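You operate a simulated robot arm through the tools that you are given. There is no shell and no other tool. Be economical: measure what you need, move in short steps, check, and stop when the job is done.

You run a simulated two-armed robot. Do the job below in one go: nothing can be reset, and whatever is moved stays where it is left.

## Task
Take the lid off the tall tin and lay it down on the top of the long table.
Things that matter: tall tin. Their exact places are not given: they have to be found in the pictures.

Only the result counts: the job must be done as asked and must still hold three seconds after the hand-in. Knocking over, shifting, dropping, spilling or breaking anything else fails it. Lids that push on must go on centred and level and be pressed home; caps that screw on are set level and turned clockwise until they are tight.

## Robot
Two 7-joint arms with two-finger parallel grippers on one trunk, on a base that drives. Base frame: it is fixed to the floor where the robot stands at the start and does not move with it; the origin is under the middle of the robot, x ahead of it, y to its left, z up. Readings come in cm, rad, newtons and seconds.
The left shoulder is at the start at [7, 16.3, 112], the right one opposite. With the tool pointing down near the work surface each hand reaches from about 40 to 88 cm from the robot's upright axis, wherever it stands, measured 20 degrees to its own side. Payload 3.43 kg a hand.
Tool frame (each hand has its own): the origin (TCP) lies between the finger pads and is the grasp point; the fingertips stand 3.4 cm ahead of it; z points along the fingers, y is the line along which they close. The gripper opens to 12.8 cm. The fingers are 2.4 cm wide and 1.2 cm thick; the gripper's body (4.8 by 13 cm) begins 9.6 cm behind the TCP.
Orientation is that of the tool frame in the base frame, as [roll, pitch, yaw] about the fixed x, y, z axes, in that order (R = Rz(yaw) Ry(pitch) Rx(roll)). With the fingers straight down and closing along the base's y, the tool's x points along the base's -x, its y along +y and its z along -z.

## Interface
- The arms move only by the tool arm_command. It takes "left_steps", "right_steps" or both (then of equal length, played together; a hand with none holds still); each is one flat list of numbers, 7 for each row, row after row: the shift along the tool's x, y, z in units of 50 mm (1.0 is 50 mm), then the turn, a rotation vector about the tool's x, y, z in units of 8 degrees (1.0 is 8 degrees), then the closure, from 0 (fully open) to 1 (shut). In form: [dx, dy, dz, wx, wy, wz, jaw, dx, dy, dz, wx, wy, wz, jaw, ...]. A call has 1 to 12 rows; each row shifts and turns the commanded pose from where the row before left it, along the tool's axes as they then stand. A call with a number of a shift or a turn outside -1 to 1 is refused whole. A row lasts 0.2 s, in which the tool goes at most 5 cm and 0.15 rad; a call with a longer step from one row to the next is refused whole, and so is a gripper value outside its range. A pose out of reach is approached as far as the arm can. The call stops where the force on the tool passes 40 N (or 10 N more than at its start, if that is more) or the arm is blocked; 0.2 s more then pass. Each finger travels about 15.3 cm/s and halts on what it meets, pressing with about 39 N; the grip force reading is that of the motor and also rises with nothing between the fingers. The clock runs only during rows and for 0.2 s after the last one: add rows that do not move to give the fingers time. It gives the time, the measured TCP pose, the force on the tool (base axes), the opening and the grip force at its end, in the units of the frame above (readings bear some noise), with the torque about the TCP (base axes, N m) and any sound that the robot's microphone picked up, and new pictures: "views" is both (left out), scene, wrist or none (wrist: the cameras of the hands that moved).
- Cameras (640 x 400 px; columns grow to the right, rows downward): "scene" is now at [13.58, 2.14, 134.47]; the picture's right is [0.24, -0.97, 0.00], its down [-0.59, -0.15, -0.79] and it looks along [0.77, 0.19, -0.61] (base axes); focal length 270 px, centre (320, 200). "left" rides on the left gripper at [7.6, 1.1, -16] in its tool frame; the picture's right is [-0.15, 0.99, 0.00], its down [-0.88, -0.13, -0.46] and it looks along [-0.45, -0.07, 0.89] (tool axes); focal length 234 px, centre (320, 200). "right" rides on the right gripper at [7.6, -1.1, -16] in its tool frame; the picture's right is [0.15, 0.99, 0.00], its down [-0.88, 0.13, -0.46] and it looks along [-0.45, 0.07, 0.89] (tool axes); focal length 234 px, centre (320, 200).
- move_column(by): slides the trunk up (or, below 0, down) by that many cm; the arms and the scene camera ride with it, the base frame stays. It gives what a move gives, with no picture.
- roll_base(legs): drives the robot by 1 to 6 legs, each [ahead, left, turn to the left] in cm, cm and rad, along the robot's own axes; the way and the turn of a leg run together, so that a leg with both is an arc; at most 150 cm and 3.142 rad a leg. The arms and the cameras ride along, it lands a little off, and it stops where it bumps. It gives what a move gives, and a new picture of the scene camera.
- aim_head(pan, tilt): turns the head with the scene camera to pan (to the left, within 1.501 rad either way) and tilt (down, from -0.506 to 1.204), counted from straight ahead of the robot. It gives what a move gives, and a new picture of the scene camera.
- point_at(camera, pixels): for up to 12 pixels [column, row] of the newest picture of that camera ("zoom" is the newest enlarged one), the place [x, y, z] in the base frame of the surface seen there, good to about 0.3 cm. The clock stands still meanwhile.
- close_up(camera, box): a new picture of the part [left, top, right, bottom] of that camera's present view, enlarged. The clock stands still meanwhile.
- sign_off(): hands the job in; it is judged then, once.

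Work in short steps. Measure before you move; look again where a grasp or a placing could have gone wrong, and mend it. You have 80 turns and 260 pictures in all, those below and enlarged ones among them. Open the grippers and draw the arms clear of the work before you hand the job in, unless the task says otherwise; then end with one line.

The tools are called after "Call:" by a JSON object that holds its "method" and its "body". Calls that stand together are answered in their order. arm_command: Moves the arms, as the interface text tells. Its arguments: {"type":"object","properties":{"left_steps":{"type":"array","items":{"type":"number"}},"right_steps":{"type":"array","items":{"type":"number"}},"views":{"type":"string","enum":["both","scene","wrist","none"]}},"required":[]} The other tools are called the same way: move_column (by) slides the trunk up or down; roll_base (legs) drives the base; aim_head (pan, tilt) turns the head that bears the scene camera; point_at (camera, pixels) gives the place of the surface under pixels of a picture; close_up (camera, box) takes an enlarged picture of a part of a camera's view; sign_off () hands the job in.

At the start:

```text
time: 0.0
left_position: [55.45, 46.04, 103.38]
left_tcp_rot: [-3.141, 0.003, 3.141]
left_force: [-0.6, -0.3, 0.2]
left_torque: [-0.02, -0.01, -0.03]
left_gripper_width: 12.78
left_gripper_force: 0.0
right_position: [57.95, -16.08, 114.5]
right_tcp_rot: [-3.141, -0.001, -3.141]
right_force: [-0.5, 0.2, 0.0]
right_torque: [0.01, -0.05, -0.01]
right_gripper_width: 12.81
right_gripper_force: 0.1
trunk travel left (down, up): [-60.0, 34.0]
robot x, y, heading: [-0.14, 0.03, -0.003]
head pan, tilt: [0.246, 0.654]
```

scene: 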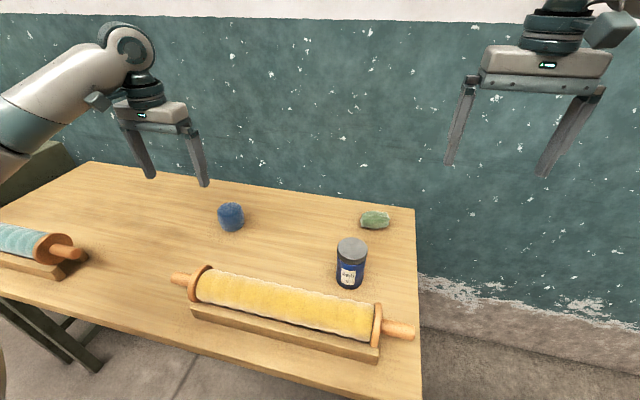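
right: 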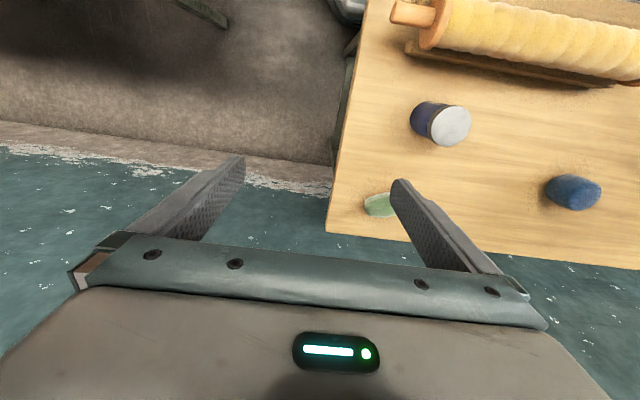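
left: 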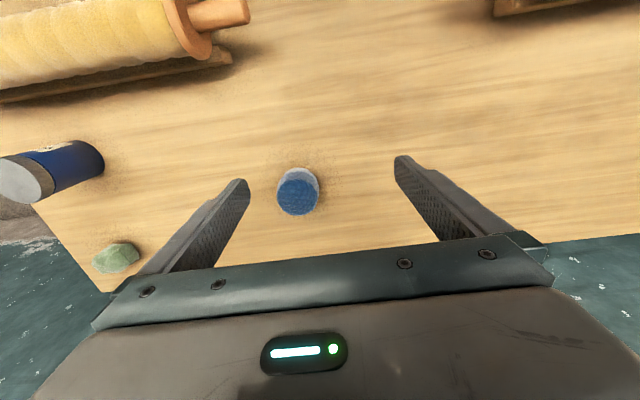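

The tall tin with a grey lid is near scene pixel (351,262). I'll enlarge it and measure points on it.

Call:
{"method": "close_up", "body": {"camera": "scene", "box": [300, 210, 412, 300]}}

Call:
{"method": "point_at", "body": {"camera": "scene", "pixels": [[352, 244], [338, 246], [367, 246], [352, 239], [352, 254], [351, 275], [351, 290], [230, 215], [375, 218], [300, 215], [290, 250], [380, 310]]}}

```text
4.44 times, centred on (356, 255) of scene
```

zoom: 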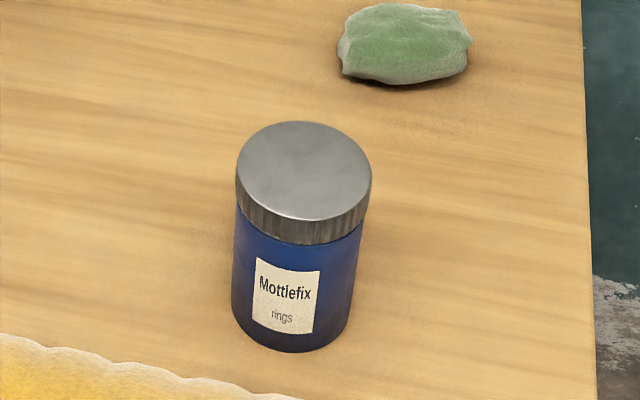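

```text
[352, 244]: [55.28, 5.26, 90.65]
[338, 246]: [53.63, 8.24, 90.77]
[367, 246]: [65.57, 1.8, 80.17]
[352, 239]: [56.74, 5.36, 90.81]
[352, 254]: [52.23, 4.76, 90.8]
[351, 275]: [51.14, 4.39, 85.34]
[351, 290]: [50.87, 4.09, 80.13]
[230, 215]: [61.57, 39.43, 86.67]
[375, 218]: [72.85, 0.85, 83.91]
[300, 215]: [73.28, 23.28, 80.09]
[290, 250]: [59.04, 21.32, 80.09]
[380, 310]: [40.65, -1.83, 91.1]
```

The lid's top is at z≈90.8 and the table at 80.1. I'll measure the lid's edge and rim height in the zoom.

Call:
{"method": "point_at", "body": {"camera": "zoom", "pixels": [[240, 170], [368, 178], [302, 124], [300, 214], [298, 240], [298, 248], [300, 170], [240, 200], [296, 225], [290, 340], [260, 135], [345, 137]]}}

Call:
{"method": "close_up", "body": {"camera": "scene", "box": [330, 232, 374, 262]}}

Call:
{"method": "close_up", "body": {"camera": "right", "box": [390, 85, 490, 155]}}

```text
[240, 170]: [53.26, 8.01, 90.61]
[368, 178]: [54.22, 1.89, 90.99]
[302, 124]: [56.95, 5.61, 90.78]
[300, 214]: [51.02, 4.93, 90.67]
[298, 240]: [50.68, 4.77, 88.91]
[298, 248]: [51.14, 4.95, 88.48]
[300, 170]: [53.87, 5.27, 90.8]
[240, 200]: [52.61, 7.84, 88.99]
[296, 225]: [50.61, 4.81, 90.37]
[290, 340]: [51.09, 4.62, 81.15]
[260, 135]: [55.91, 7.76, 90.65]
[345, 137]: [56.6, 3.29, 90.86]
```

```text
13.33 times, centred on (352, 247) of scene
```

zoom: 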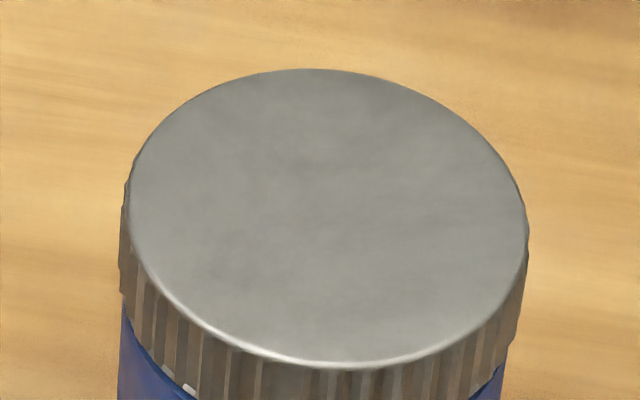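

```text
5.71 times, centred on (440, 120) of right
```

zoom: 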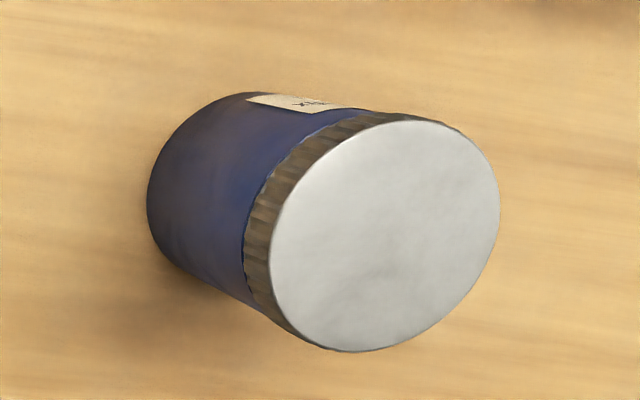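

The lid is ribbed, so it's probably a screw cap: centre ≈(53.9, 5.1), 6.5 cm across, about 2 cm high. I plan to hold the body with the right hand from the -y side and unscrew with the left from above. First I'll measure the obstacles and the table edge.

Call:
{"method": "point_at", "body": {"camera": "scene", "pixels": [[412, 250], [414, 300], [408, 330], [378, 325], [378, 306], [370, 350], [335, 300], [280, 285], [190, 275], [203, 270], [413, 215], [300, 240]]}}

```text
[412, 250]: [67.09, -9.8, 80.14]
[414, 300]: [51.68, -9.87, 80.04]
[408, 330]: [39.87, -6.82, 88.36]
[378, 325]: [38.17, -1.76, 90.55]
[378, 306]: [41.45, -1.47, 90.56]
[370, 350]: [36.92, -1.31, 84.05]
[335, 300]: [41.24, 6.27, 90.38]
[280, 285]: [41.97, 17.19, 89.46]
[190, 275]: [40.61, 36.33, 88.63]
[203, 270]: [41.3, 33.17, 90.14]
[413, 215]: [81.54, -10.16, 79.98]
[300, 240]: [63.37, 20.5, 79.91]
```

The way in from -y is clear: the roller ends at x≈44.5 and the table edge is at y≈-9.9. I'll turn the right hand about its tool z by +90° first.

Call:
{"method": "arm_command", "body": {"right_steps": [0, 0, 0, 0, 0, 1, 0, 0, 0, 0, 0, 0, 1, 0, 0, 0, 0, 0, 0, 1, 0, 0, 0, 0, 0, 0, 1, 0, 0, 0, 0, 0, 0, 1, 0, 0, 0, 0, 0, 0, 1, 0, 0, 0, 0, 0, 0, 1, 0, 0, 0, 0, 0, 0, 1, 0, 0, 0, 0, 0, 0, 1, 0, 0, 0, 0, 0, 0, 1, 0, 0, 0, 0, 0, 0, 1, 0, 0, 0, 0, 0, 0, 0.25, 0], "views": "none"}}

```text
time: 2.6
left_position: [55.61, 46.11, 103.41]
left_tcp_rot: [-3.141, 0.0, 3.142]
left_force: [0.6, -0.5, 0.1]
left_torque: [0.0, 0.0, -0.02]
left_gripper_width: 12.8
left_gripper_force: 0.1
right_position: [57.96, -16.11, 114.41]
right_tcp_rot: [3.142, 0.001, 1.569]
right_force: [0.8, 0.3, 1.3]
right_torque: [0.02, 0.03, 0.0]
right_gripper_width: 12.81
right_gripper_force: 0.1
trunk travel left (down, up): [-60.0, 34.0]
robot x, y, heading: [0.34, 0.34, 0.001]
head pan, tilt: [0.246, 0.654]
```

The yaw is done, with the tool x now along +y. Next I tilt +70° about tool y so the fingers point toward +y and slightly down.

Call:
{"method": "arm_command", "body": {"right_steps": [0, 0, 0, 0, 1, 0, 0, 0, 0, 0, 0, 1, 0, 0, 0, 0, 0, 0, 1, 0, 0, 0, 0, 0, 0, 1, 0, 0, 0, 0, 0, 0, 1, 0, 0, 0, 0, 0, 0, 1, 0, 0, 0, 0, 0, 0, 1, 0, 0, 0, 0, 0, 0, 1, 0, 0, 0, 0, 0, 0, 0.75, 0, 0, 0, 0, 0, 0, 0, 0, 0], "views": "scene"}}

```text
time: 4.8
left_position: [55.58, 46.01, 103.46]
left_tcp_rot: [3.142, -0.001, 3.141]
left_force: [0.5, 0.1, -0.6]
left_torque: [-0.01, -0.01, -0.03]
left_gripper_width: 12.8
left_gripper_force: 0.0
right_position: [57.94, -16.09, 114.42]
right_tcp_rot: [3.141, -1.224, 1.574]
right_force: [0.5, 0.3, -0.5]
right_torque: [-0.04, 0.05, 0.02]
right_gripper_width: 12.77
right_gripper_force: 0.0
trunk travel left (down, up): [-60.0, 34.0]
robot x, y, heading: [0.15, -0.0, -0.001]
head pan, tilt: [0.246, 0.654]
```

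scene: 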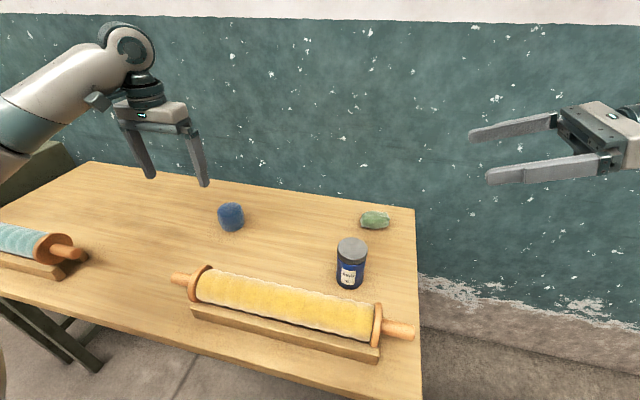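

The orientation is as wanted. I move the right hand to a standoff at about (53.9, -9, 89).

Call:
{"method": "arm_command", "body": {"right_steps": [-0.717, -0.134, 0.51, 0, 0, 0, 0, -0.717, -0.134, 0.51, 0, 0, 0, 0, -0.717, -0.134, 0.51, 0, 0, 0, 0, -0.717, -0.134, 0.51, 0, 0, 0, 0, -0.717, -0.134, 0.51, 0, 0, 0, 0, -0.717, -0.134, 0.51, 0, 0, 0, 0, 0, 0, 0, 0, 0, 0, 0]}}

```text
time: 6.4
left_position: [55.47, 46.1, 103.37]
left_tcp_rot: [3.141, -0.002, -3.14]
left_force: [-0.1, 0.0, 0.0]
left_torque: [0.0, 0.02, 0.02]
left_gripper_width: 12.82
left_gripper_force: 0.1
right_position: [53.81, -9.04, 89.03]
right_tcp_rot: [3.139, -1.221, 1.572]
right_force: [-0.2, -0.2, -0.1]
right_torque: [0.01, 0.02, -0.04]
right_gripper_width: 12.81
right_gripper_force: 0.1
trunk travel left (down, up): [-60.0, 34.0]
robot x, y, heading: [0.09, 0.15, -0.005]
head pan, tilt: [0.246, 0.654]
```

scene: 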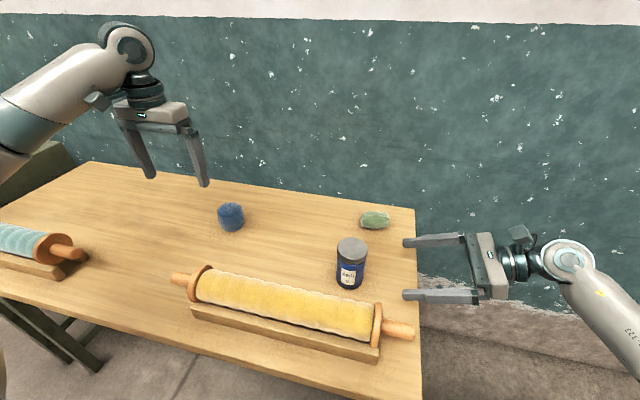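
right: 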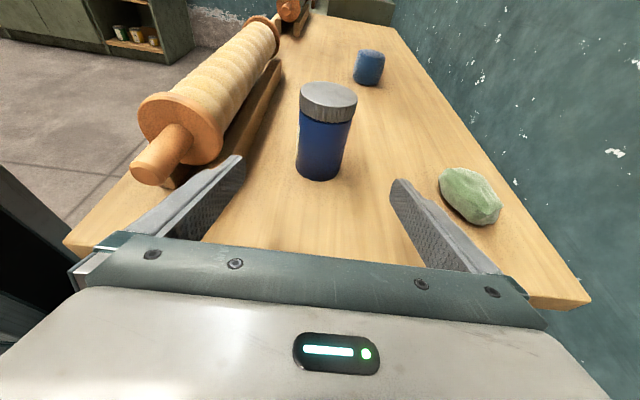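

Before going in, I check the clearance from the near finger to the roller's stand.

Call:
{"method": "point_at", "body": {"camera": "right", "pixels": [[262, 120], [276, 75], [245, 110], [215, 130], [238, 158], [322, 175]]}}

```text
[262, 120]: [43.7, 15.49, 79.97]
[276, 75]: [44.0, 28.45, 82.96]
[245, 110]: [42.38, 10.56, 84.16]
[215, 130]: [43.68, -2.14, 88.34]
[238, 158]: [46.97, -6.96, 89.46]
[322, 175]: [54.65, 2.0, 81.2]
```

There's about 2 cm of clearance. I advance 14.8 cm along the tool with the fingers open.

Call:
{"method": "arm_command", "body": {"right_steps": [0.02, 0.0, 0.6, 0, 0, 0, 0, 0.02, 0.0, 0.6, 0, 0, 0, 0, 0.02, 0.0, 0.6, 0, 0, 0, 0, 0, 0.01, 0.6, 0, 0, 0, 0, 0, 0.01, 0.56, 0, 0, 0, 0, 0, 0, 0, 0, 0, 0, 0]}}

```text
time: 7.8
left_position: [55.7, 45.9, 103.53]
left_tcp_rot: [-3.141, 0.0, 3.141]
left_force: [0.2, -0.1, 0.5]
left_torque: [0.02, -0.03, 0.01]
left_gripper_width: 12.79
left_gripper_force: 0.1
right_position: [53.94, 4.82, 84.25]
right_tcp_rot: [3.14, -1.221, 1.57]
right_force: [0.0, 0.1, 0.8]
right_torque: [-0.04, 0.01, 0.0]
right_gripper_width: 12.8
right_gripper_force: 0.1
trunk travel left (down, up): [-60.0, 34.0]
robot x, y, heading: [0.2, 0.51, -0.0]
head pan, tilt: [0.246, 0.654]
```

scene: 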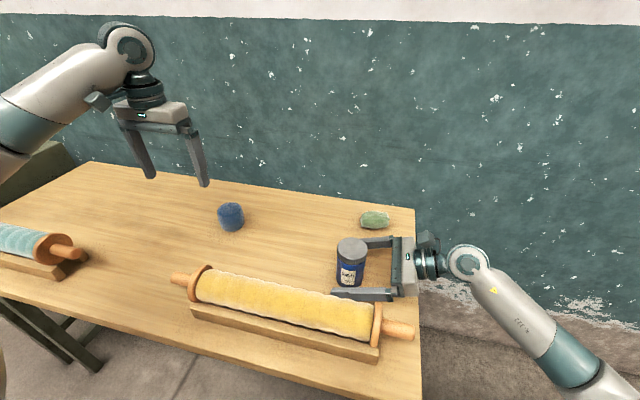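
right: 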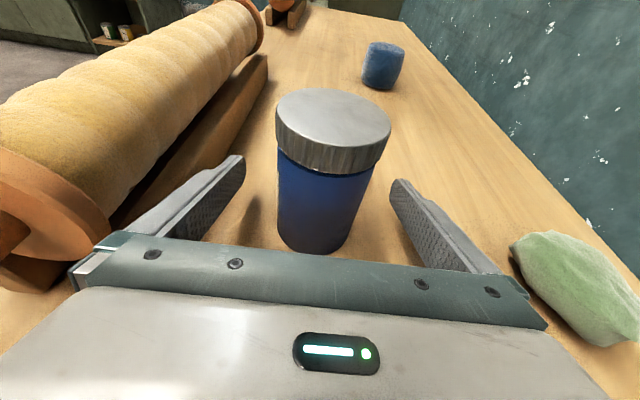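

The tin stands centred between the fingers. I close gradually onto the body.

Call:
{"method": "arm_command", "body": {"right_steps": [0, 0, 0, 0, 0, 0, 0.3, 0, 0, 0, 0, 0, 0, 0.4, 0, 0, 0, 0, 0, 0, 0.45, 0, 0, 0, 0, 0, 0, 0.48, 0, 0, 0, 0, 0, 0, 0.51, 0, 0, 0, 0, 0, 0, 0.54, 0, 0, 0, 0, 0, 0, 0.6, 0, 0, 0, 0, 0, 0, 1, 0, 0, 0, 0, 0, 0, 1]}}

```text
time: 9.8
left_position: [55.45, 45.96, 103.46]
left_tcp_rot: [3.141, 0.0, 3.142]
left_force: [-0.8, -0.5, 0.4]
left_torque: [0.02, 0.03, 0.02]
left_gripper_width: 12.79
left_gripper_force: 0.1
right_position: [54.21, 4.8, 84.2]
right_tcp_rot: [3.141, -1.223, 1.572]
right_force: [-0.6, 0.0, 0.1]
right_torque: [0.0, -0.02, -0.04]
right_gripper_width: 6.06
right_gripper_force: 39.0
trunk travel left (down, up): [-60.0, 34.0]
robot x, y, heading: [-0.16, 0.06, -0.004]
head pan, tilt: [0.246, 0.654]
```

scene: 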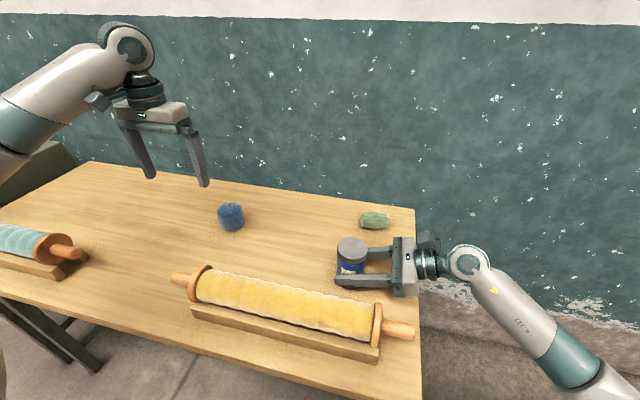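
right: 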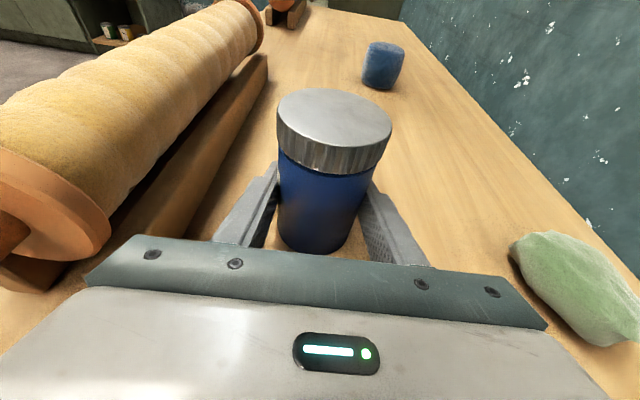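

The right hand holds the tin at 6.06 cm with 39 N. I re-measure the lid and bring the left hand across, staying high.

Call:
{"method": "point_at", "body": {"camera": "right", "pixels": [[278, 110], [390, 128], [335, 92], [328, 146], [334, 118], [372, 100], [300, 98]]}}

Call:
{"method": "arm_command", "body": {"left_steps": [0.03, -0.911, 0, 0, 0, 0, 0.25, 0.03, -0.911, 0, 0, 0, 0, 0.25, 0.03, -0.911, 0, 0, 0, 0, 0.25, 0.03, -0.911, 0, 0, 0, 0, 0.25, 0.03, -0.911, 0, 0, 0, 0, 0.25, 0.03, -0.911, 0, 0, 0, 0, 0.25, 0.03, -0.911, 0, 0, 0, 0, 0.25, 0.03, -0.911, 0, 0, 0, 0, 0.25, 0.03, -0.911, 0, 0, 0, 0, 0.25, 0, 0, 0, 0, 0, 0, 0.25]}}

```text
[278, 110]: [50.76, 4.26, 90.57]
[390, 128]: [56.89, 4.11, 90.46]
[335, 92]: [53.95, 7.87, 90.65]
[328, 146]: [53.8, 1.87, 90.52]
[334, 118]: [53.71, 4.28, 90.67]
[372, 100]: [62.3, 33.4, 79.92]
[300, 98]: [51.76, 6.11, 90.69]
```

```text
time: 12.0
left_position: [54.16, 5.2, 103.35]
left_tcp_rot: [-3.14, -0.001, -3.139]
left_force: [0.1, 0.7, -0.1]
left_torque: [-0.03, -0.01, -0.01]
left_gripper_width: 9.58
left_gripper_force: 0.1
right_position: [54.07, 4.93, 84.21]
right_tcp_rot: [3.141, -1.22, 1.572]
right_force: [0.7, 1.3, 0.3]
right_torque: [0.07, -0.01, 0.03]
right_gripper_width: 6.06
right_gripper_force: 38.9
trunk travel left (down, up): [-60.0, 34.0]
robot x, y, heading: [-0.05, -0.1, 0.001]
head pan, tilt: [0.246, 0.654]
```

scene: 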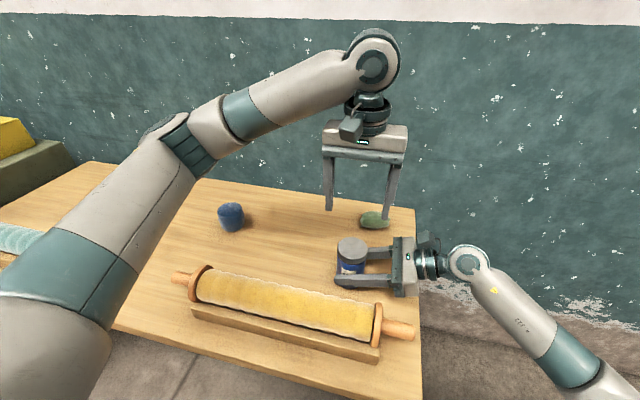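
left: 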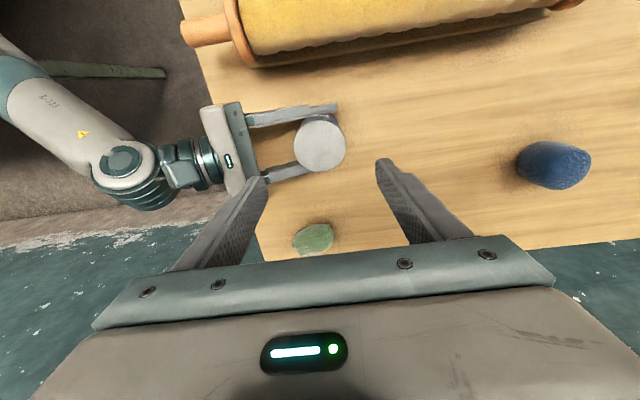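

The left hand is over the lid (lid centre ≈(53.85, 4.9)). I turn it clockwise by 88° so there's a long counter-clockwise stroke available.

Call:
{"method": "arm_command", "body": {"left_steps": [0, 0, 0, 0, 0, 1, 0.25, 0, 0, 0, 0, 0, 1, 0.25, 0, 0, 0, 0, 0, 1, 0.25, 0, 0, 0, 0, 0, 1, 0.25, 0, 0, 0, 0, 0, 1, 0.25, 0, 0, 0, 0, 0, 1, 0.25, 0, 0, 0, 0, 0, 1, 0.25, 0, 0, 0, 0, 0, 1, 0.25, 0, 0, 0, 0, 0, 1, 0.25, 0, 0, 0, 0, 0, 1, 0.25, 0, 0, 0, 0, 0, 1, 0.25, 0, 0, 0, 0, 0, 0, 0.25]}}

```text
time: 14.6
left_position: [54.28, 4.97, 103.53]
left_tcp_rot: [-3.141, 0.002, 1.604]
left_force: [-0.2, 0.4, -0.3]
left_torque: [-0.02, -0.01, -0.02]
left_gripper_width: 9.62
left_gripper_force: 0.1
right_position: [54.1, 4.77, 84.19]
right_tcp_rot: [3.141, -1.221, 1.57]
right_force: [0.4, -0.9, 0.9]
right_torque: [-0.02, -0.05, 0.01]
right_gripper_width: 6.03
right_gripper_force: 39.4
trunk travel left (down, up): [-60.0, 34.0]
robot x, y, heading: [0.09, 0.32, -0.002]
head pan, tilt: [0.246, 0.654]
```

scene: 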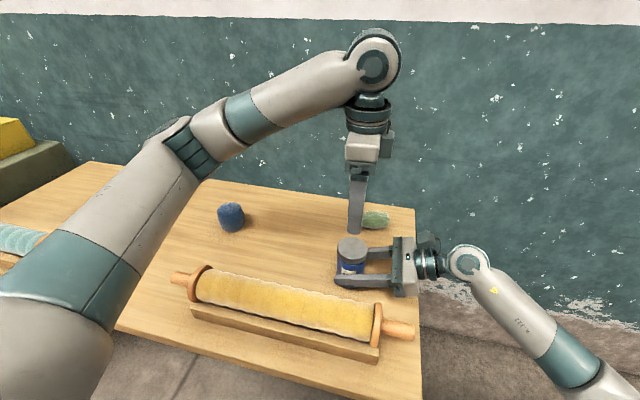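
left: 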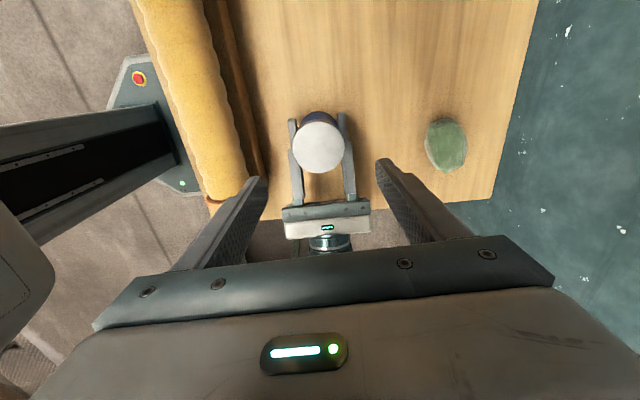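

I descend 11.4 cm so the tips reach z≈88.6, level with the lid skirt.

Call:
{"method": "arm_command", "body": {"left_steps": [0, -0.05, 0.6, 0, 0, 0, 0.25, 0, 0, 0.6, 0, 0, 0, 0.25, 0, 0, 0.6, 0, 0, 0, 0.25, 0, 0, 0.48, 0, 0, 0, 0.25, 0, 0, 0, 0, 0, 0, 0.25]}}

Call:
{"method": "close_up", "body": {"camera": "scene", "box": [310, 215, 422, 305]}}

Call:
{"method": "close_up", "body": {"camera": "right", "box": [220, 50, 440, 190]}}

```text
time: 15.8
left_position: [54.02, 5.07, 92.12]
left_tcp_rot: [-3.142, -0.001, 1.606]
left_force: [-0.4, -1.0, 0.8]
left_torque: [0.0, -0.01, 0.0]
left_gripper_width: 9.6
left_gripper_force: 0.1
right_position: [54.08, 4.82, 84.14]
right_tcp_rot: [-3.142, -1.221, 1.572]
right_force: [0.0, -0.9, 0.2]
right_torque: [0.03, -0.01, -0.04]
right_gripper_width: 6.07
right_gripper_force: 38.6
trunk travel left (down, up): [-60.0, 34.0]
robot x, y, heading: [0.04, -0.19, -0.003]
head pan, tilt: [0.246, 0.654]
```

scene: 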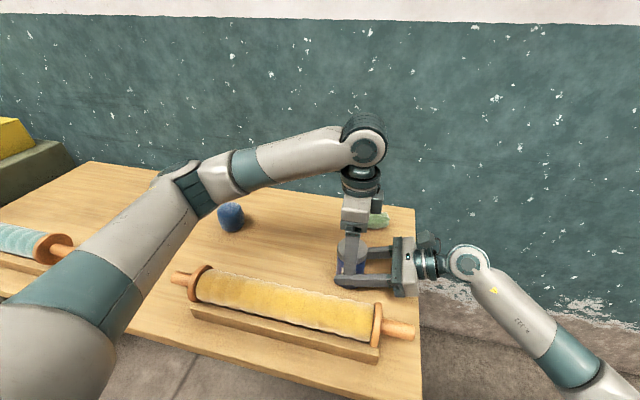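
left: 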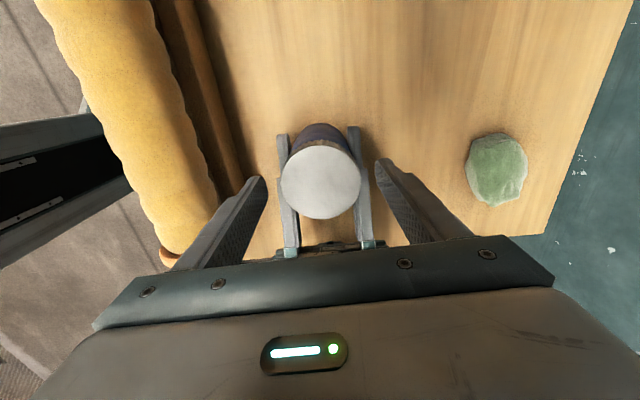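

```text
4.44 times, centred on (366, 260) of scene
```

zoom: 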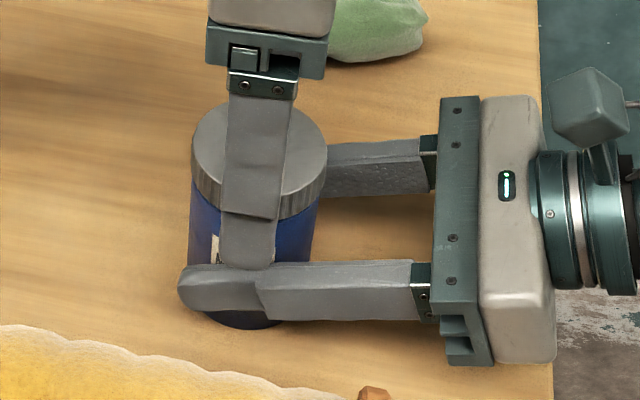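

```text
2.86 times, centred on (330, 120) of right
```

zoom: 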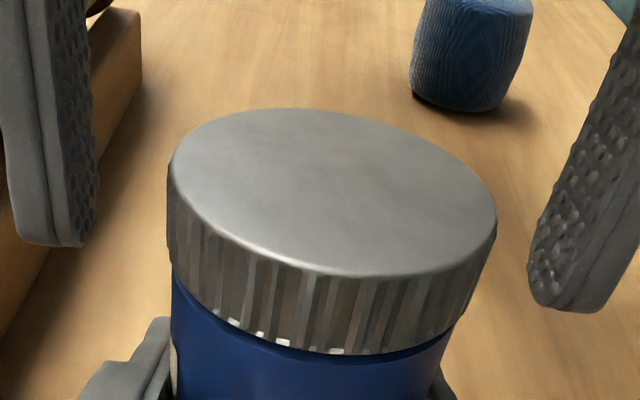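

The fingers bracket the lid at skirt height and sit well above the right fingers. I close the left hand on the lid.

Call:
{"method": "arm_command", "body": {"left_steps": [0, 0, 0, 0, 0, 0, 0.4, 0, 0, 0, 0, 0, 0, 0.45, 0, 0, 0, 0, 0, 0, 0.48, 0, 0, 0, 0, 0, 0, 0.5, 0, 0, 0, 0, 0, 0, 0.55, 0, 0, 0, 0, 0, 0, 1, 0, 0, 0, 0, 0, 0, 1], "views": "none"}}

Call:
{"method": "close_up", "body": {"camera": "right", "box": [220, 50, 440, 190]}}

```text
time: 17.4
left_position: [53.96, 4.96, 92.04]
left_tcp_rot: [-3.141, 0.0, 1.607]
left_force: [7.8, 0.7, -0.3]
left_torque: [0.0, -0.16, 0.05]
left_gripper_width: 6.32
left_gripper_force: 39.0
right_position: [54.08, 4.69, 84.31]
right_tcp_rot: [-3.139, -1.222, 1.571]
right_force: [-6.4, -1.8, 1.1]
right_torque: [0.05, -0.48, -0.03]
right_gripper_width: 6.06
right_gripper_force: 39.0
trunk travel left (down, up): [-60.0, 34.0]
robot x, y, heading: [0.24, 0.07, 0.003]
head pan, tilt: [0.246, 0.654]
```

```text
2.86 times, centred on (330, 120) of right
```

zoom: 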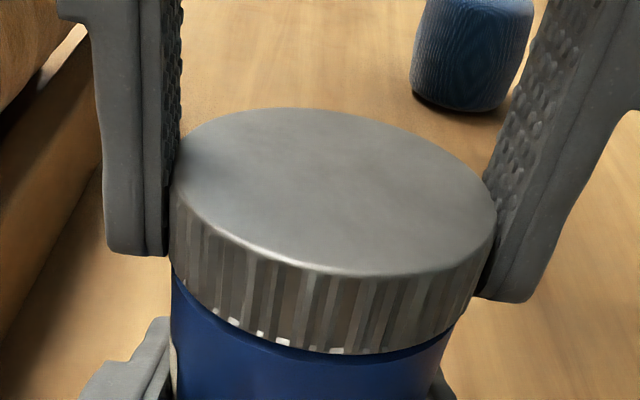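

Both grips are firm. I turn counter-clockwise 24° as a trial, easing 1 mm toward +x.

Call:
{"method": "arm_command", "body": {"left_steps": [0, 0.02, 0, 0, 0, -0.5, 1, 0, 0, 0, 0, 0, -0.5, 1, 0, 0, 0, 0, 0, -0.5, 1, 0, 0, 0, 0, 0, -0.5, 1, 0, 0, 0, 0, 0, -0.5, 1, 0, 0, 0, 0, 0, -0.5, 1], "views": "none"}}

Call:
{"method": "close_up", "body": {"camera": "right", "box": [220, 50, 440, 190]}}

```text
time: 18.8
left_position: [54.16, 4.93, 92.09]
left_tcp_rot: [3.141, 0.001, 2.027]
left_force: [4.7, 4.9, 1.3]
left_torque: [0.11, -0.11, -0.03]
left_gripper_width: 6.32
left_gripper_force: 38.9
right_position: [53.92, 4.78, 84.23]
right_tcp_rot: [-3.141, -1.22, 1.571]
right_force: [-4.4, -4.9, 0.8]
right_torque: [0.36, -0.32, 0.04]
right_gripper_width: 6.06
right_gripper_force: 38.9
trunk travel left (down, up): [-60.0, 34.0]
robot x, y, heading: [0.17, -0.2, -0.002]
head pan, tilt: [0.246, 0.654]
```

```text
2.86 times, centred on (330, 120) of right
```

zoom: 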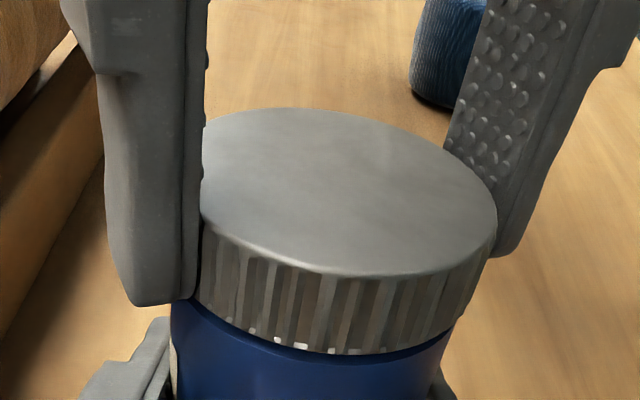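

The lid appears to be turning with little torque. I continue 72° and watch for the lid to rise.

Call:
{"method": "arm_command", "body": {"left_steps": [0.005, 0.015, 0, 0, 0, -0.8, 1, 0, 0, 0, 0, 0, -0.8, 1, 0, 0, 0, 0, 0, -0.8, 1, 0, 0, 0, 0, 0, -0.8, 1, 0, 0, 0, 0, 0, -0.8, 1, 0, 0, 0, 0, 0, -0.8, 1, 0, 0, 0, 0, 0, -0.8, 1, 0, 0, 0, 0, 0, -0.8, 1, 0, 0, 0, 0, 0, -0.8, 1], "views": "none"}}

Call:
{"method": "close_up", "body": {"camera": "right", "box": [220, 50, 440, 190]}}

```text
time: 20.8
left_position: [54.11, 5.09, 91.98]
left_tcp_rot: [-3.14, -0.001, 3.032]
left_force: [1.2, 8.9, 5.0]
left_torque: [0.26, 0.0, 0.0]
left_gripper_width: 6.34
left_gripper_force: 38.8
right_position: [53.98, 4.81, 84.2]
right_tcp_rot: [-3.141, -1.222, 1.572]
right_force: [-1.6, -7.5, -0.2]
right_torque: [0.47, -0.16, 0.0]
right_gripper_width: 6.06
right_gripper_force: 39.2
trunk travel left (down, up): [-60.0, 34.0]
robot x, y, heading: [0.14, -0.09, 0.003]
head pan, tilt: [0.246, 0.654]
```

```text
2.86 times, centred on (330, 120) of right
```

zoom: 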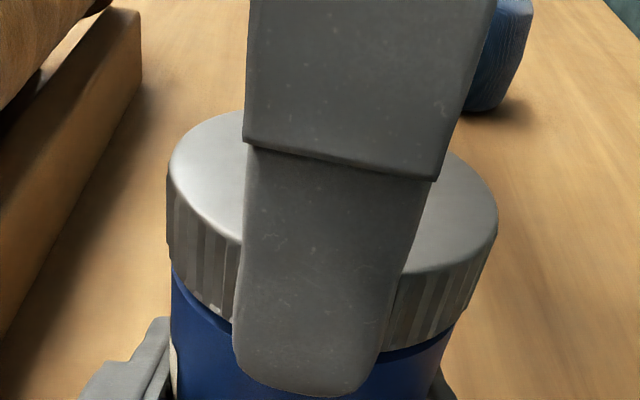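

The lid now pushes up with 5 N, so the thread is lifting it. I continue 88° while rising slightly and easing toward +y.

Call:
{"method": "arm_command", "body": {"left_steps": [0, 0.02, -0.02, 0, 0, -0.8, 1, 0, 0, -0.005, 0, 0, -0.8, 1, 0, 0, -0.005, 0, 0, -0.8, 1, 0, 0, -0.005, 0, 0, -0.8, 1, 0, 0, -0.005, 0, 0, -0.8, 1, 0, 0, -0.005, 0, 0, -0.8, 1, 0, 0, -0.005, 0, 0, -0.8, 1, 0, 0, -0.005, 0, 0, -0.8, 1, 0, 0, -0.005, 0, 0, -0.8, 1, 0, 0, -0.005, 0, 0, -0.8, 1, 0, 0, -0.005, 0, 0, -0.8, 1], "views": "scene"}}

Call:
{"method": "close_up", "body": {"camera": "right", "box": [220, 50, 440, 190]}}

```text
time: 23.2
left_position: [54.08, 5.01, 92.22]
left_tcp_rot: [3.14, 0.001, -2.024]
left_force: [-1.1, 3.5, -7.6]
left_torque: [0.07, -0.12, 0.0]
left_gripper_width: 6.32
left_gripper_force: 39.2
right_position: [54.11, 4.86, 84.2]
right_tcp_rot: [-3.141, -1.221, 1.571]
right_force: [1.1, -3.6, 6.8]
right_torque: [0.28, 0.27, 0.03]
right_gripper_width: 6.04
right_gripper_force: 38.8
trunk travel left (down, up): [-60.0, 34.0]
robot x, y, heading: [0.33, 0.15, 0.0]
head pan, tilt: [0.246, 0.654]
```

scene: 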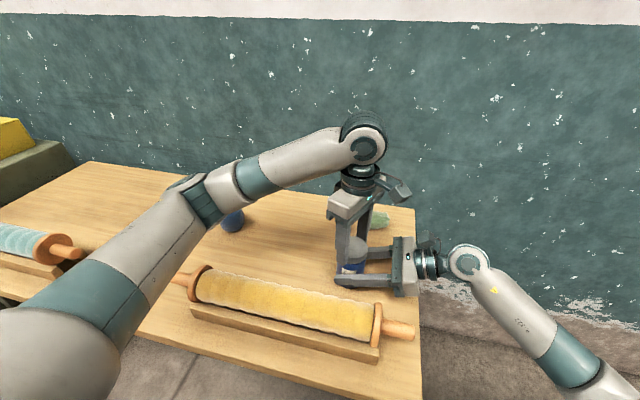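

```text
2.86 times, centred on (330, 120) of right
```

zoom: 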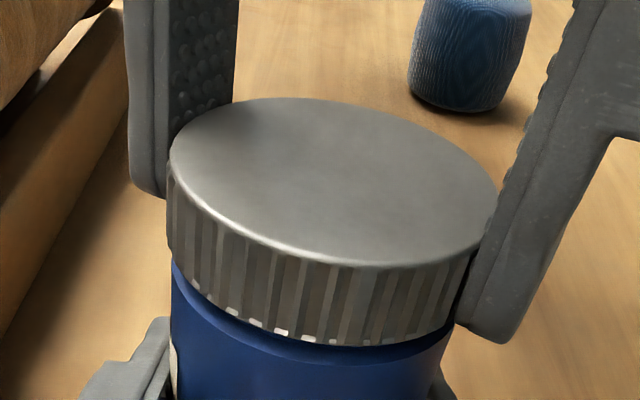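

The lid has lifted visibly. The pull is -7.6 N, so I rose a little too fast; I keep turning with no rise.

Call:
{"method": "arm_command", "body": {"left_steps": [0, 0, 0, 0, 0, -0.8, 1, 0, 0, 0, 0, 0, -0.8, 1, 0, 0, 0, 0, 0, -0.8, 1, 0, 0, 0, 0, 0, -0.8, 1, 0, 0, 0, 0, 0, -0.8, 1, 0, 0, 0, 0, 0, -0.8, 1, 0, 0, 0, 0, 0, -0.8, 1, 0, 0, 0, 0, 0, -0.8, 1, 0, 0, 0, 0, 0, -0.8, 1, 0, 0, 0, 0, 0, -0.8, 1], "views": "none"}}

Call:
{"method": "close_up", "body": {"camera": "right", "box": [220, 50, 440, 190]}}

```text
time: 24.3
left_position: [54.91, 5.01, 92.26]
left_tcp_rot: [3.131, -0.008, -1.554]
left_force: [-5.1, 0.7, 5.9]
left_torque: [0.14, 0.01, -0.01]
left_gripper_width: 6.33
left_gripper_force: 39.4
left hand out of reach, approached as far as the arm can: row 5
right_position: [54.75, 4.7, 84.21]
right_tcp_rot: [3.132, -1.221, 1.566]
right_force: [1.9, 0.9, 1.2]
right_torque: [0.04, 0.26, 0.03]
right_gripper_width: 6.09
right_gripper_force: 39.2
trunk travel left (down, up): [-60.0, 34.0]
robot x, y, heading: [-0.11, -0.04, -0.004]
head pan, tilt: [0.246, 0.654]
stopped in row 5 (left hand): the force on the tool passed its limit at 66 N (the readings are from after the stop); the commanded pose is now the measured one
```

```text
2.86 times, centred on (330, 120) of right
```

zoom: 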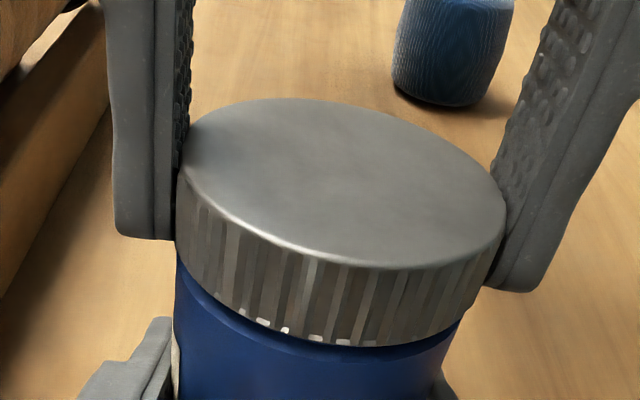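

The left wrist reached its limit after about 180° of turn and dragged everything about 0.7 cm in +x, with both grips intact. I open the left hand, rise and turn back clockwise.

Call:
{"method": "arm_command", "body": {"left_steps": [0, 0, 0, 0, 0, 0, 0.4, 0, 0, 0, 0, 0, 0, 0.25, 0, 0, -0.4, 0, 0, 0, 0.25, 0, 0, -0.4, 0, 0, 0, 0.25, 0, 0, 0, 0, 0, 0.9, 0.25, 0, 0, 0, 0, 0, 1, 0.25, 0, 0, 0, 0, 0, 1, 0.25, 0, 0, 0, 0, 0, 1, 0.25, 0, 0, 0, 0, 0, 1, 0.25, 0, 0, 0, 0, 0, 1, 0.25, 0, 0, 0, 0, 0, 1, 0.25, 0, 0, 0, 0, 0, 1, 0.25], "views": "scene"}}

Call:
{"method": "arm_command", "body": {"left_steps": [0, 0, 0, 0, 0, 1, 0.25, 0, 0, 0, 0, 0, 1, 0.25, 0, 0, 0, 0, 0, 1, 0.25, 0, 0, 0, 0, 0, 1, 0.25, 0, 0, 0, 0, 0, 1, 0.25, 0, 0, 0, 0, 0, 1, 0.25, 0, 0, 0, 0, 0, 1, 0.25, 0, 0, 0, 0, 0, 1, 0.25, 0, 0, 0, 0, 0, 1, 0.25, 0, 0, 0, 0, 0, 1, 0.25, 0, 0, 0, 0, 0, 1, 0.25, 0, 0, 0, 0, 0, 1, 0.25], "views": "none"}}

Call:
{"method": "close_up", "body": {"camera": "right", "box": [220, 50, 440, 190]}}

Call:
{"method": "point_at", "body": {"camera": "zoom", "pixels": [[180, 175], [504, 215], [345, 105], [330, 262], [340, 190], [310, 325]]}}

```text
time: 26.9
left_position: [55.43, 5.24, 96.13]
left_tcp_rot: [-3.138, -0.012, -2.657]
left_force: [-1.2, -0.2, 0.3]
left_torque: [0.02, 0.0, 0.0]
left_gripper_width: 9.63
left_gripper_force: 0.1
left hand out of reach, approached as far as the arm can: row 4
right_position: [54.62, 4.6, 84.25]
right_tcp_rot: [3.13, -1.219, 1.567]
right_force: [-1.2, -0.2, 3.2]
right_torque: [0.09, -0.07, 0.05]
right_gripper_width: 6.07
right_gripper_force: 39.1
trunk travel left (down, up): [-60.0, 34.0]
robot x, y, heading: [-0.16, -0.1, -0.001]
head pan, tilt: [0.246, 0.654]
```

scene: 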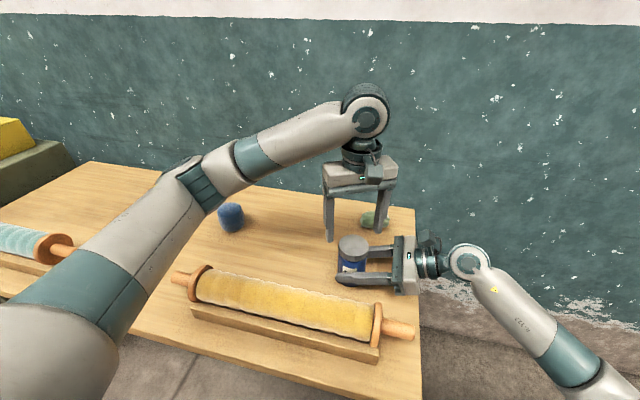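

```text
time: 29.5
left_position: [55.42, 5.22, 95.99]
left_tcp_rot: [-3.126, 0.005, 1.95]
left_force: [-0.6, -1.0, 0.7]
left_torque: [0.0, 0.01, -0.01]
left_gripper_width: 9.6
left_gripper_force: 0.0
right_position: [54.59, 4.68, 84.16]
right_tcp_rot: [3.131, -1.22, 1.563]
right_force: [-0.9, -0.1, 3.0]
right_torque: [0.11, -0.03, 0.02]
right_gripper_width: 6.04
right_gripper_force: 39.4
trunk travel left (down, up): [-60.0, 34.0]
robot x, y, heading: [-0.1, 0.12, 0.003]
head pan, tilt: [0.246, 0.654]
```

```text
2.86 times, centred on (330, 120) of right
```

zoom: 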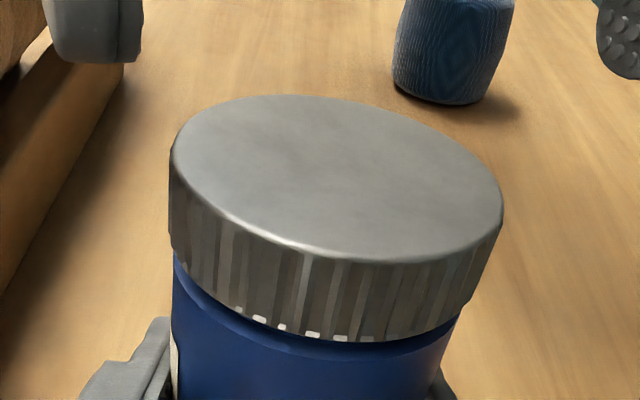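

```text
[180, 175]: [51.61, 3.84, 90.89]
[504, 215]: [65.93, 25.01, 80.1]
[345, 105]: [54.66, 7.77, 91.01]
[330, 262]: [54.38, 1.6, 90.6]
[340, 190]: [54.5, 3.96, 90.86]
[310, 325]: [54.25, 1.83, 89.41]
```

The lid has risen about 0.3 cm, with its centre now ≈(54.5, 4.75). I finish the turn back, re-centre and lower to z≈92.3.

Call:
{"method": "arm_command", "body": {"left_steps": [0, 0, 0, 0, 0, 1, 0.25, 0, 0, 0, 0, 0, 1, 0.25, 0, 0, 0, -0.11, 0, 0.5, 0.25, -0.09, -0.18, 0, 0, 0, 0, 0.25, 0, 0, 0.37, 0, 0, 0, 0.25, 0, 0, 0.37, 0, 0, 0, 0.25, 0, 0, 0, 0, 0, 0, 0.25], "views": "none"}}

Call:
{"method": "close_up", "body": {"camera": "right", "box": [220, 50, 440, 190]}}

```text
time: 31.1
left_position: [54.57, 4.81, 92.25]
left_tcp_rot: [3.136, 0.008, 1.602]
left_force: [0.1, 0.3, 0.7]
left_torque: [-0.02, 0.01, 0.0]
left_gripper_width: 9.6
left_gripper_force: 0.1
right_position: [54.7, 4.74, 84.12]
right_tcp_rot: [3.132, -1.221, 1.564]
right_force: [0.0, 0.5, 2.3]
right_torque: [0.11, -0.02, -0.03]
right_gripper_width: 6.06
right_gripper_force: 39.1
trunk travel left (down, up): [-60.0, 34.0]
robot x, y, heading: [0.14, -0.3, 0.001]
head pan, tilt: [0.246, 0.654]
```

```text
2.86 times, centred on (330, 120) of right
```

zoom: 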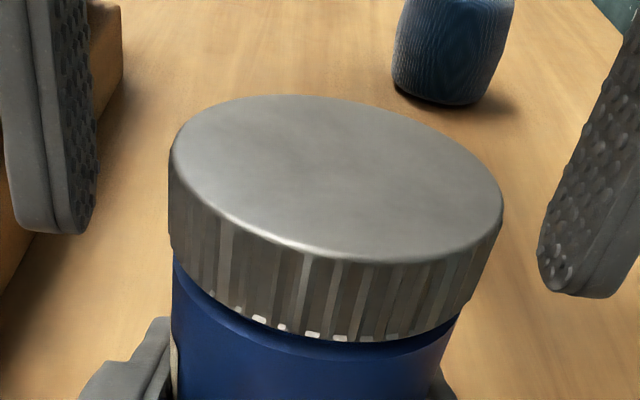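

The gap is a bit larger on the left, as it was last time, so I shift +0.1 cm in x and close.

Call:
{"method": "arm_command", "body": {"left_steps": [0, 0.02, 0, 0, 0, 0, 0.4, 0, 0, 0, 0, 0, 0, 0.45, 0, 0, 0, 0, 0, 0, 0.48, 0, 0, 0, 0, 0, 0, 0.5, 0, 0, 0, 0, 0, 0, 0.55, 0, 0, 0, 0, 0, 0, 1, 0, 0, 0, 0, 0, 0, 1], "views": "none"}}

```text
time: 32.7
left_position: [54.73, 4.71, 92.25]
left_tcp_rot: [3.137, 0.009, 1.602]
left_force: [-7.9, 0.4, 1.1]
left_torque: [-0.04, 0.14, 0.03]
left_gripper_width: 6.31
left_gripper_force: 38.9
right_position: [54.73, 4.49, 84.05]
right_tcp_rot: [3.13, -1.221, 1.565]
right_force: [6.2, 1.1, 1.0]
right_torque: [0.08, 0.5, 0.01]
right_gripper_width: 6.05
right_gripper_force: 39.5
trunk travel left (down, up): [-60.0, 34.0]
robot x, y, heading: [-0.12, -0.19, 0.001]
head pan, tilt: [0.246, 0.654]
```

It's gripped. I ease 1 mm back and turn another 88°, rising slowly.

Call:
{"method": "arm_command", "body": {"left_steps": [0, -0.02, 0, 0, 0, -0.8, 1, 0, 0, -0.002, 0, 0, -1, 1, 0, 0, -0.002, 0, 0, -1, 1, 0, 0, -0.002, 0, 0, -1, 1, 0, 0, -0.002, 0, 0, -1, 1, 0, 0, -0.002, 0, 0, -1, 1, 0, 0, -0.002, 0, 0, -1, 1, 0, 0, -0.002, 0, 0, -1, 1, 0, 0, -0.002, 0, 0, -1, 1, 0, 0, -0.002, 0, 0, -1, 1, 0, 0, -0.002, 0, 0, -1, 1], "views": "none"}}

Call:
{"method": "close_up", "body": {"camera": "right", "box": [220, 50, 440, 190]}}

```text
time: 35.1
left_position: [54.66, 4.81, 92.43]
left_tcp_rot: [-3.134, 0.008, 3.116]
left_force: [26.6, 23.0, -0.3]
left_torque: [0.99, -1.11, -0.09]
left_gripper_width: 6.3
left_gripper_force: 39.2
right_position: [54.7, 4.59, 84.15]
right_tcp_rot: [3.134, -1.218, 1.564]
right_force: [-28.7, -21.9, 6.9]
right_torque: [0.92, -0.78, 0.05]
right_gripper_width: 6.04
right_gripper_force: 39.2
trunk travel left (down, up): [-60.0, 34.0]
robot x, y, heading: [-0.09, -0.13, 0.004]
head pan, tilt: [0.246, 0.654]
```

```text
2.86 times, centred on (330, 120) of right
```

zoom: 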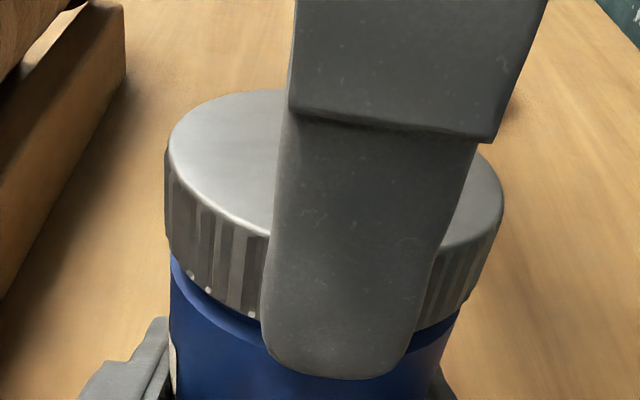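

Lateral forces grew to (27, 23) N from a slight centre offset. I shift the tool toward +x,+y to relieve them.

Call:
{"method": "arm_command", "body": {"left_steps": [-0.03, 0.03, 0, 0, 0, 0, 1, -0.02, 0.02, 0, 0, 0, 0, 1, 0, 0, 0, 0, 0, 0, 1], "views": "none"}}

```text
time: 35.9
left_position: [54.82, 4.85, 92.55]
left_tcp_rot: [-3.13, 0.004, 3.108]
left_force: [9.9, 5.0, -0.2]
left_torque: [0.62, -0.61, 0.05]
left_gripper_width: 6.32
left_gripper_force: 38.8
right_position: [54.64, 4.71, 84.1]
right_tcp_rot: [3.132, -1.221, 1.564]
right_force: [-12.6, -6.2, 1.4]
right_torque: [-0.15, -0.1, 0.01]
right_gripper_width: 6.02
right_gripper_force: 38.9
trunk travel left (down, up): [-60.0, 34.0]
robot x, y, heading: [-0.29, 0.11, 0.003]
head pan, tilt: [0.246, 0.654]
```

Relieved to about 10 N. I turn 40° more and check.

Call:
{"method": "arm_command", "body": {"left_steps": [-0.02, 0.01, 0, 0, 0, -0.8, 1, 0, 0, -0.002, 0, 0, -1, 1, 0, 0, -0.002, 0, 0, -1, 1, 0, 0, -0.002, 0, 0, -1, 1, 0, 0, -0.002, 0, 0, -1, 1], "views": "none"}}

Call:
{"method": "close_up", "body": {"camera": "right", "box": [220, 50, 440, 190]}}

```text
time: 37.1
left_position: [55.01, 5.01, 92.45]
left_tcp_rot: [-3.134, -0.003, -2.504]
left_force: [-10.5, -1.9, 0.2]
left_torque: [-0.04, 0.28, -0.11]
left_gripper_width: 6.34
left_gripper_force: 39.2
right_position: [54.78, 4.55, 84.13]
right_tcp_rot: [3.133, -1.22, 1.562]
right_force: [10.1, 2.5, 0.1]
right_torque: [-0.11, 0.59, 0.08]
right_gripper_width: 6.03
right_gripper_force: 39.3
trunk travel left (down, up): [-60.0, 34.0]
robot x, y, heading: [0.06, -0.43, 0.001]
head pan, tilt: [0.246, 0.654]
```

```text
2.86 times, centred on (330, 120) of right
```

zoom: 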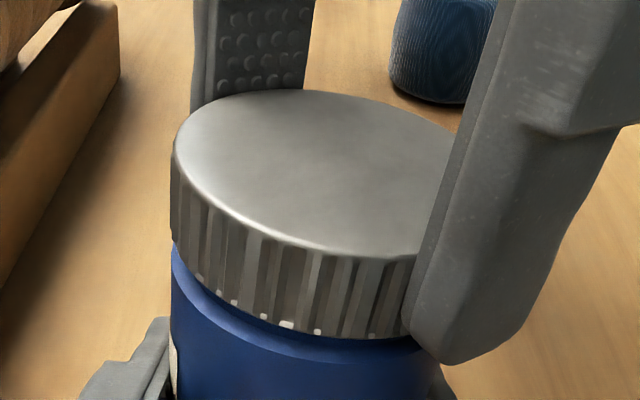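

It's still climbing. I turn 40° more toward the wrist limit, then test with a gentle lift.

Call:
{"method": "arm_command", "body": {"left_steps": [0.016, 0.012, 0, 0, 0, -0.8, 1, 0, 0, -0.002, 0, 0, -1, 1, 0, 0, -0.002, 0, 0, -1, 1, 0, 0, -0.002, 0, 0, -1, 1, 0, 0, -0.002, 0, 0, -0.8, 1], "views": "none"}}

Call:
{"method": "close_up", "body": {"camera": "right", "box": [220, 50, 440, 190]}}

```text
time: 38.3
left_position: [54.86, 5.05, 92.44]
left_tcp_rot: [-3.136, -0.01, -1.857]
left_force: [-12.2, 2.2, 0.6]
left_torque: [0.08, 0.32, -0.13]
left_gripper_width: 6.35
left_gripper_force: 39.0
right_position: [54.82, 4.66, 84.09]
right_tcp_rot: [3.132, -1.221, 1.561]
right_force: [12.1, -0.9, 0.1]
right_torque: [0.06, 0.72, 0.04]
right_gripper_width: 6.02
right_gripper_force: 38.9
trunk travel left (down, up): [-60.0, 34.0]
robot x, y, heading: [0.24, -0.16, 0.001]
head pan, tilt: [0.246, 0.654]
```

```text
2.86 times, centred on (330, 120) of right
```

zoom: 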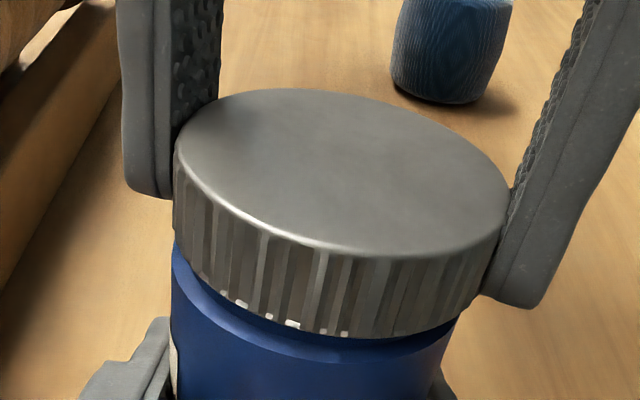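

Vertical force is about 0, so it may be free. I lift gently by 0.4 cm.

Call:
{"method": "arm_command", "body": {"left_steps": [0, 0, -0.04, 0, 0, 0, 1, 0, 0, -0.04, 0, 0, 0, 1, 0, 0, 0, 0, 0, 0, 1], "views": "none"}}

Call:
{"method": "close_up", "body": {"camera": "right", "box": [220, 50, 440, 190]}}

```text
time: 39.1
left_position: [54.97, 5.05, 92.97]
left_tcp_rot: [-3.136, -0.009, -1.859]
left_force: [-12.5, 2.8, -6.4]
left_torque: [0.06, 0.2, -0.01]
left_gripper_width: 6.31
left_gripper_force: 38.9
right_position: [54.72, 4.62, 84.25]
right_tcp_rot: [3.132, -1.22, 1.564]
right_force: [12.2, -2.6, 4.9]
right_torque: [0.2, 0.94, -0.01]
right_gripper_width: 6.04
right_gripper_force: 39.5
trunk travel left (down, up): [-60.0, 34.0]
robot x, y, heading: [0.13, 0.3, -0.003]
head pan, tilt: [0.246, 0.654]
```

```text
2.86 times, centred on (330, 120) of right
```

zoom: 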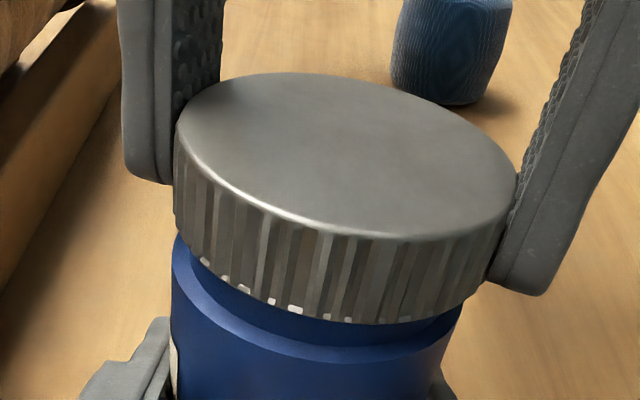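

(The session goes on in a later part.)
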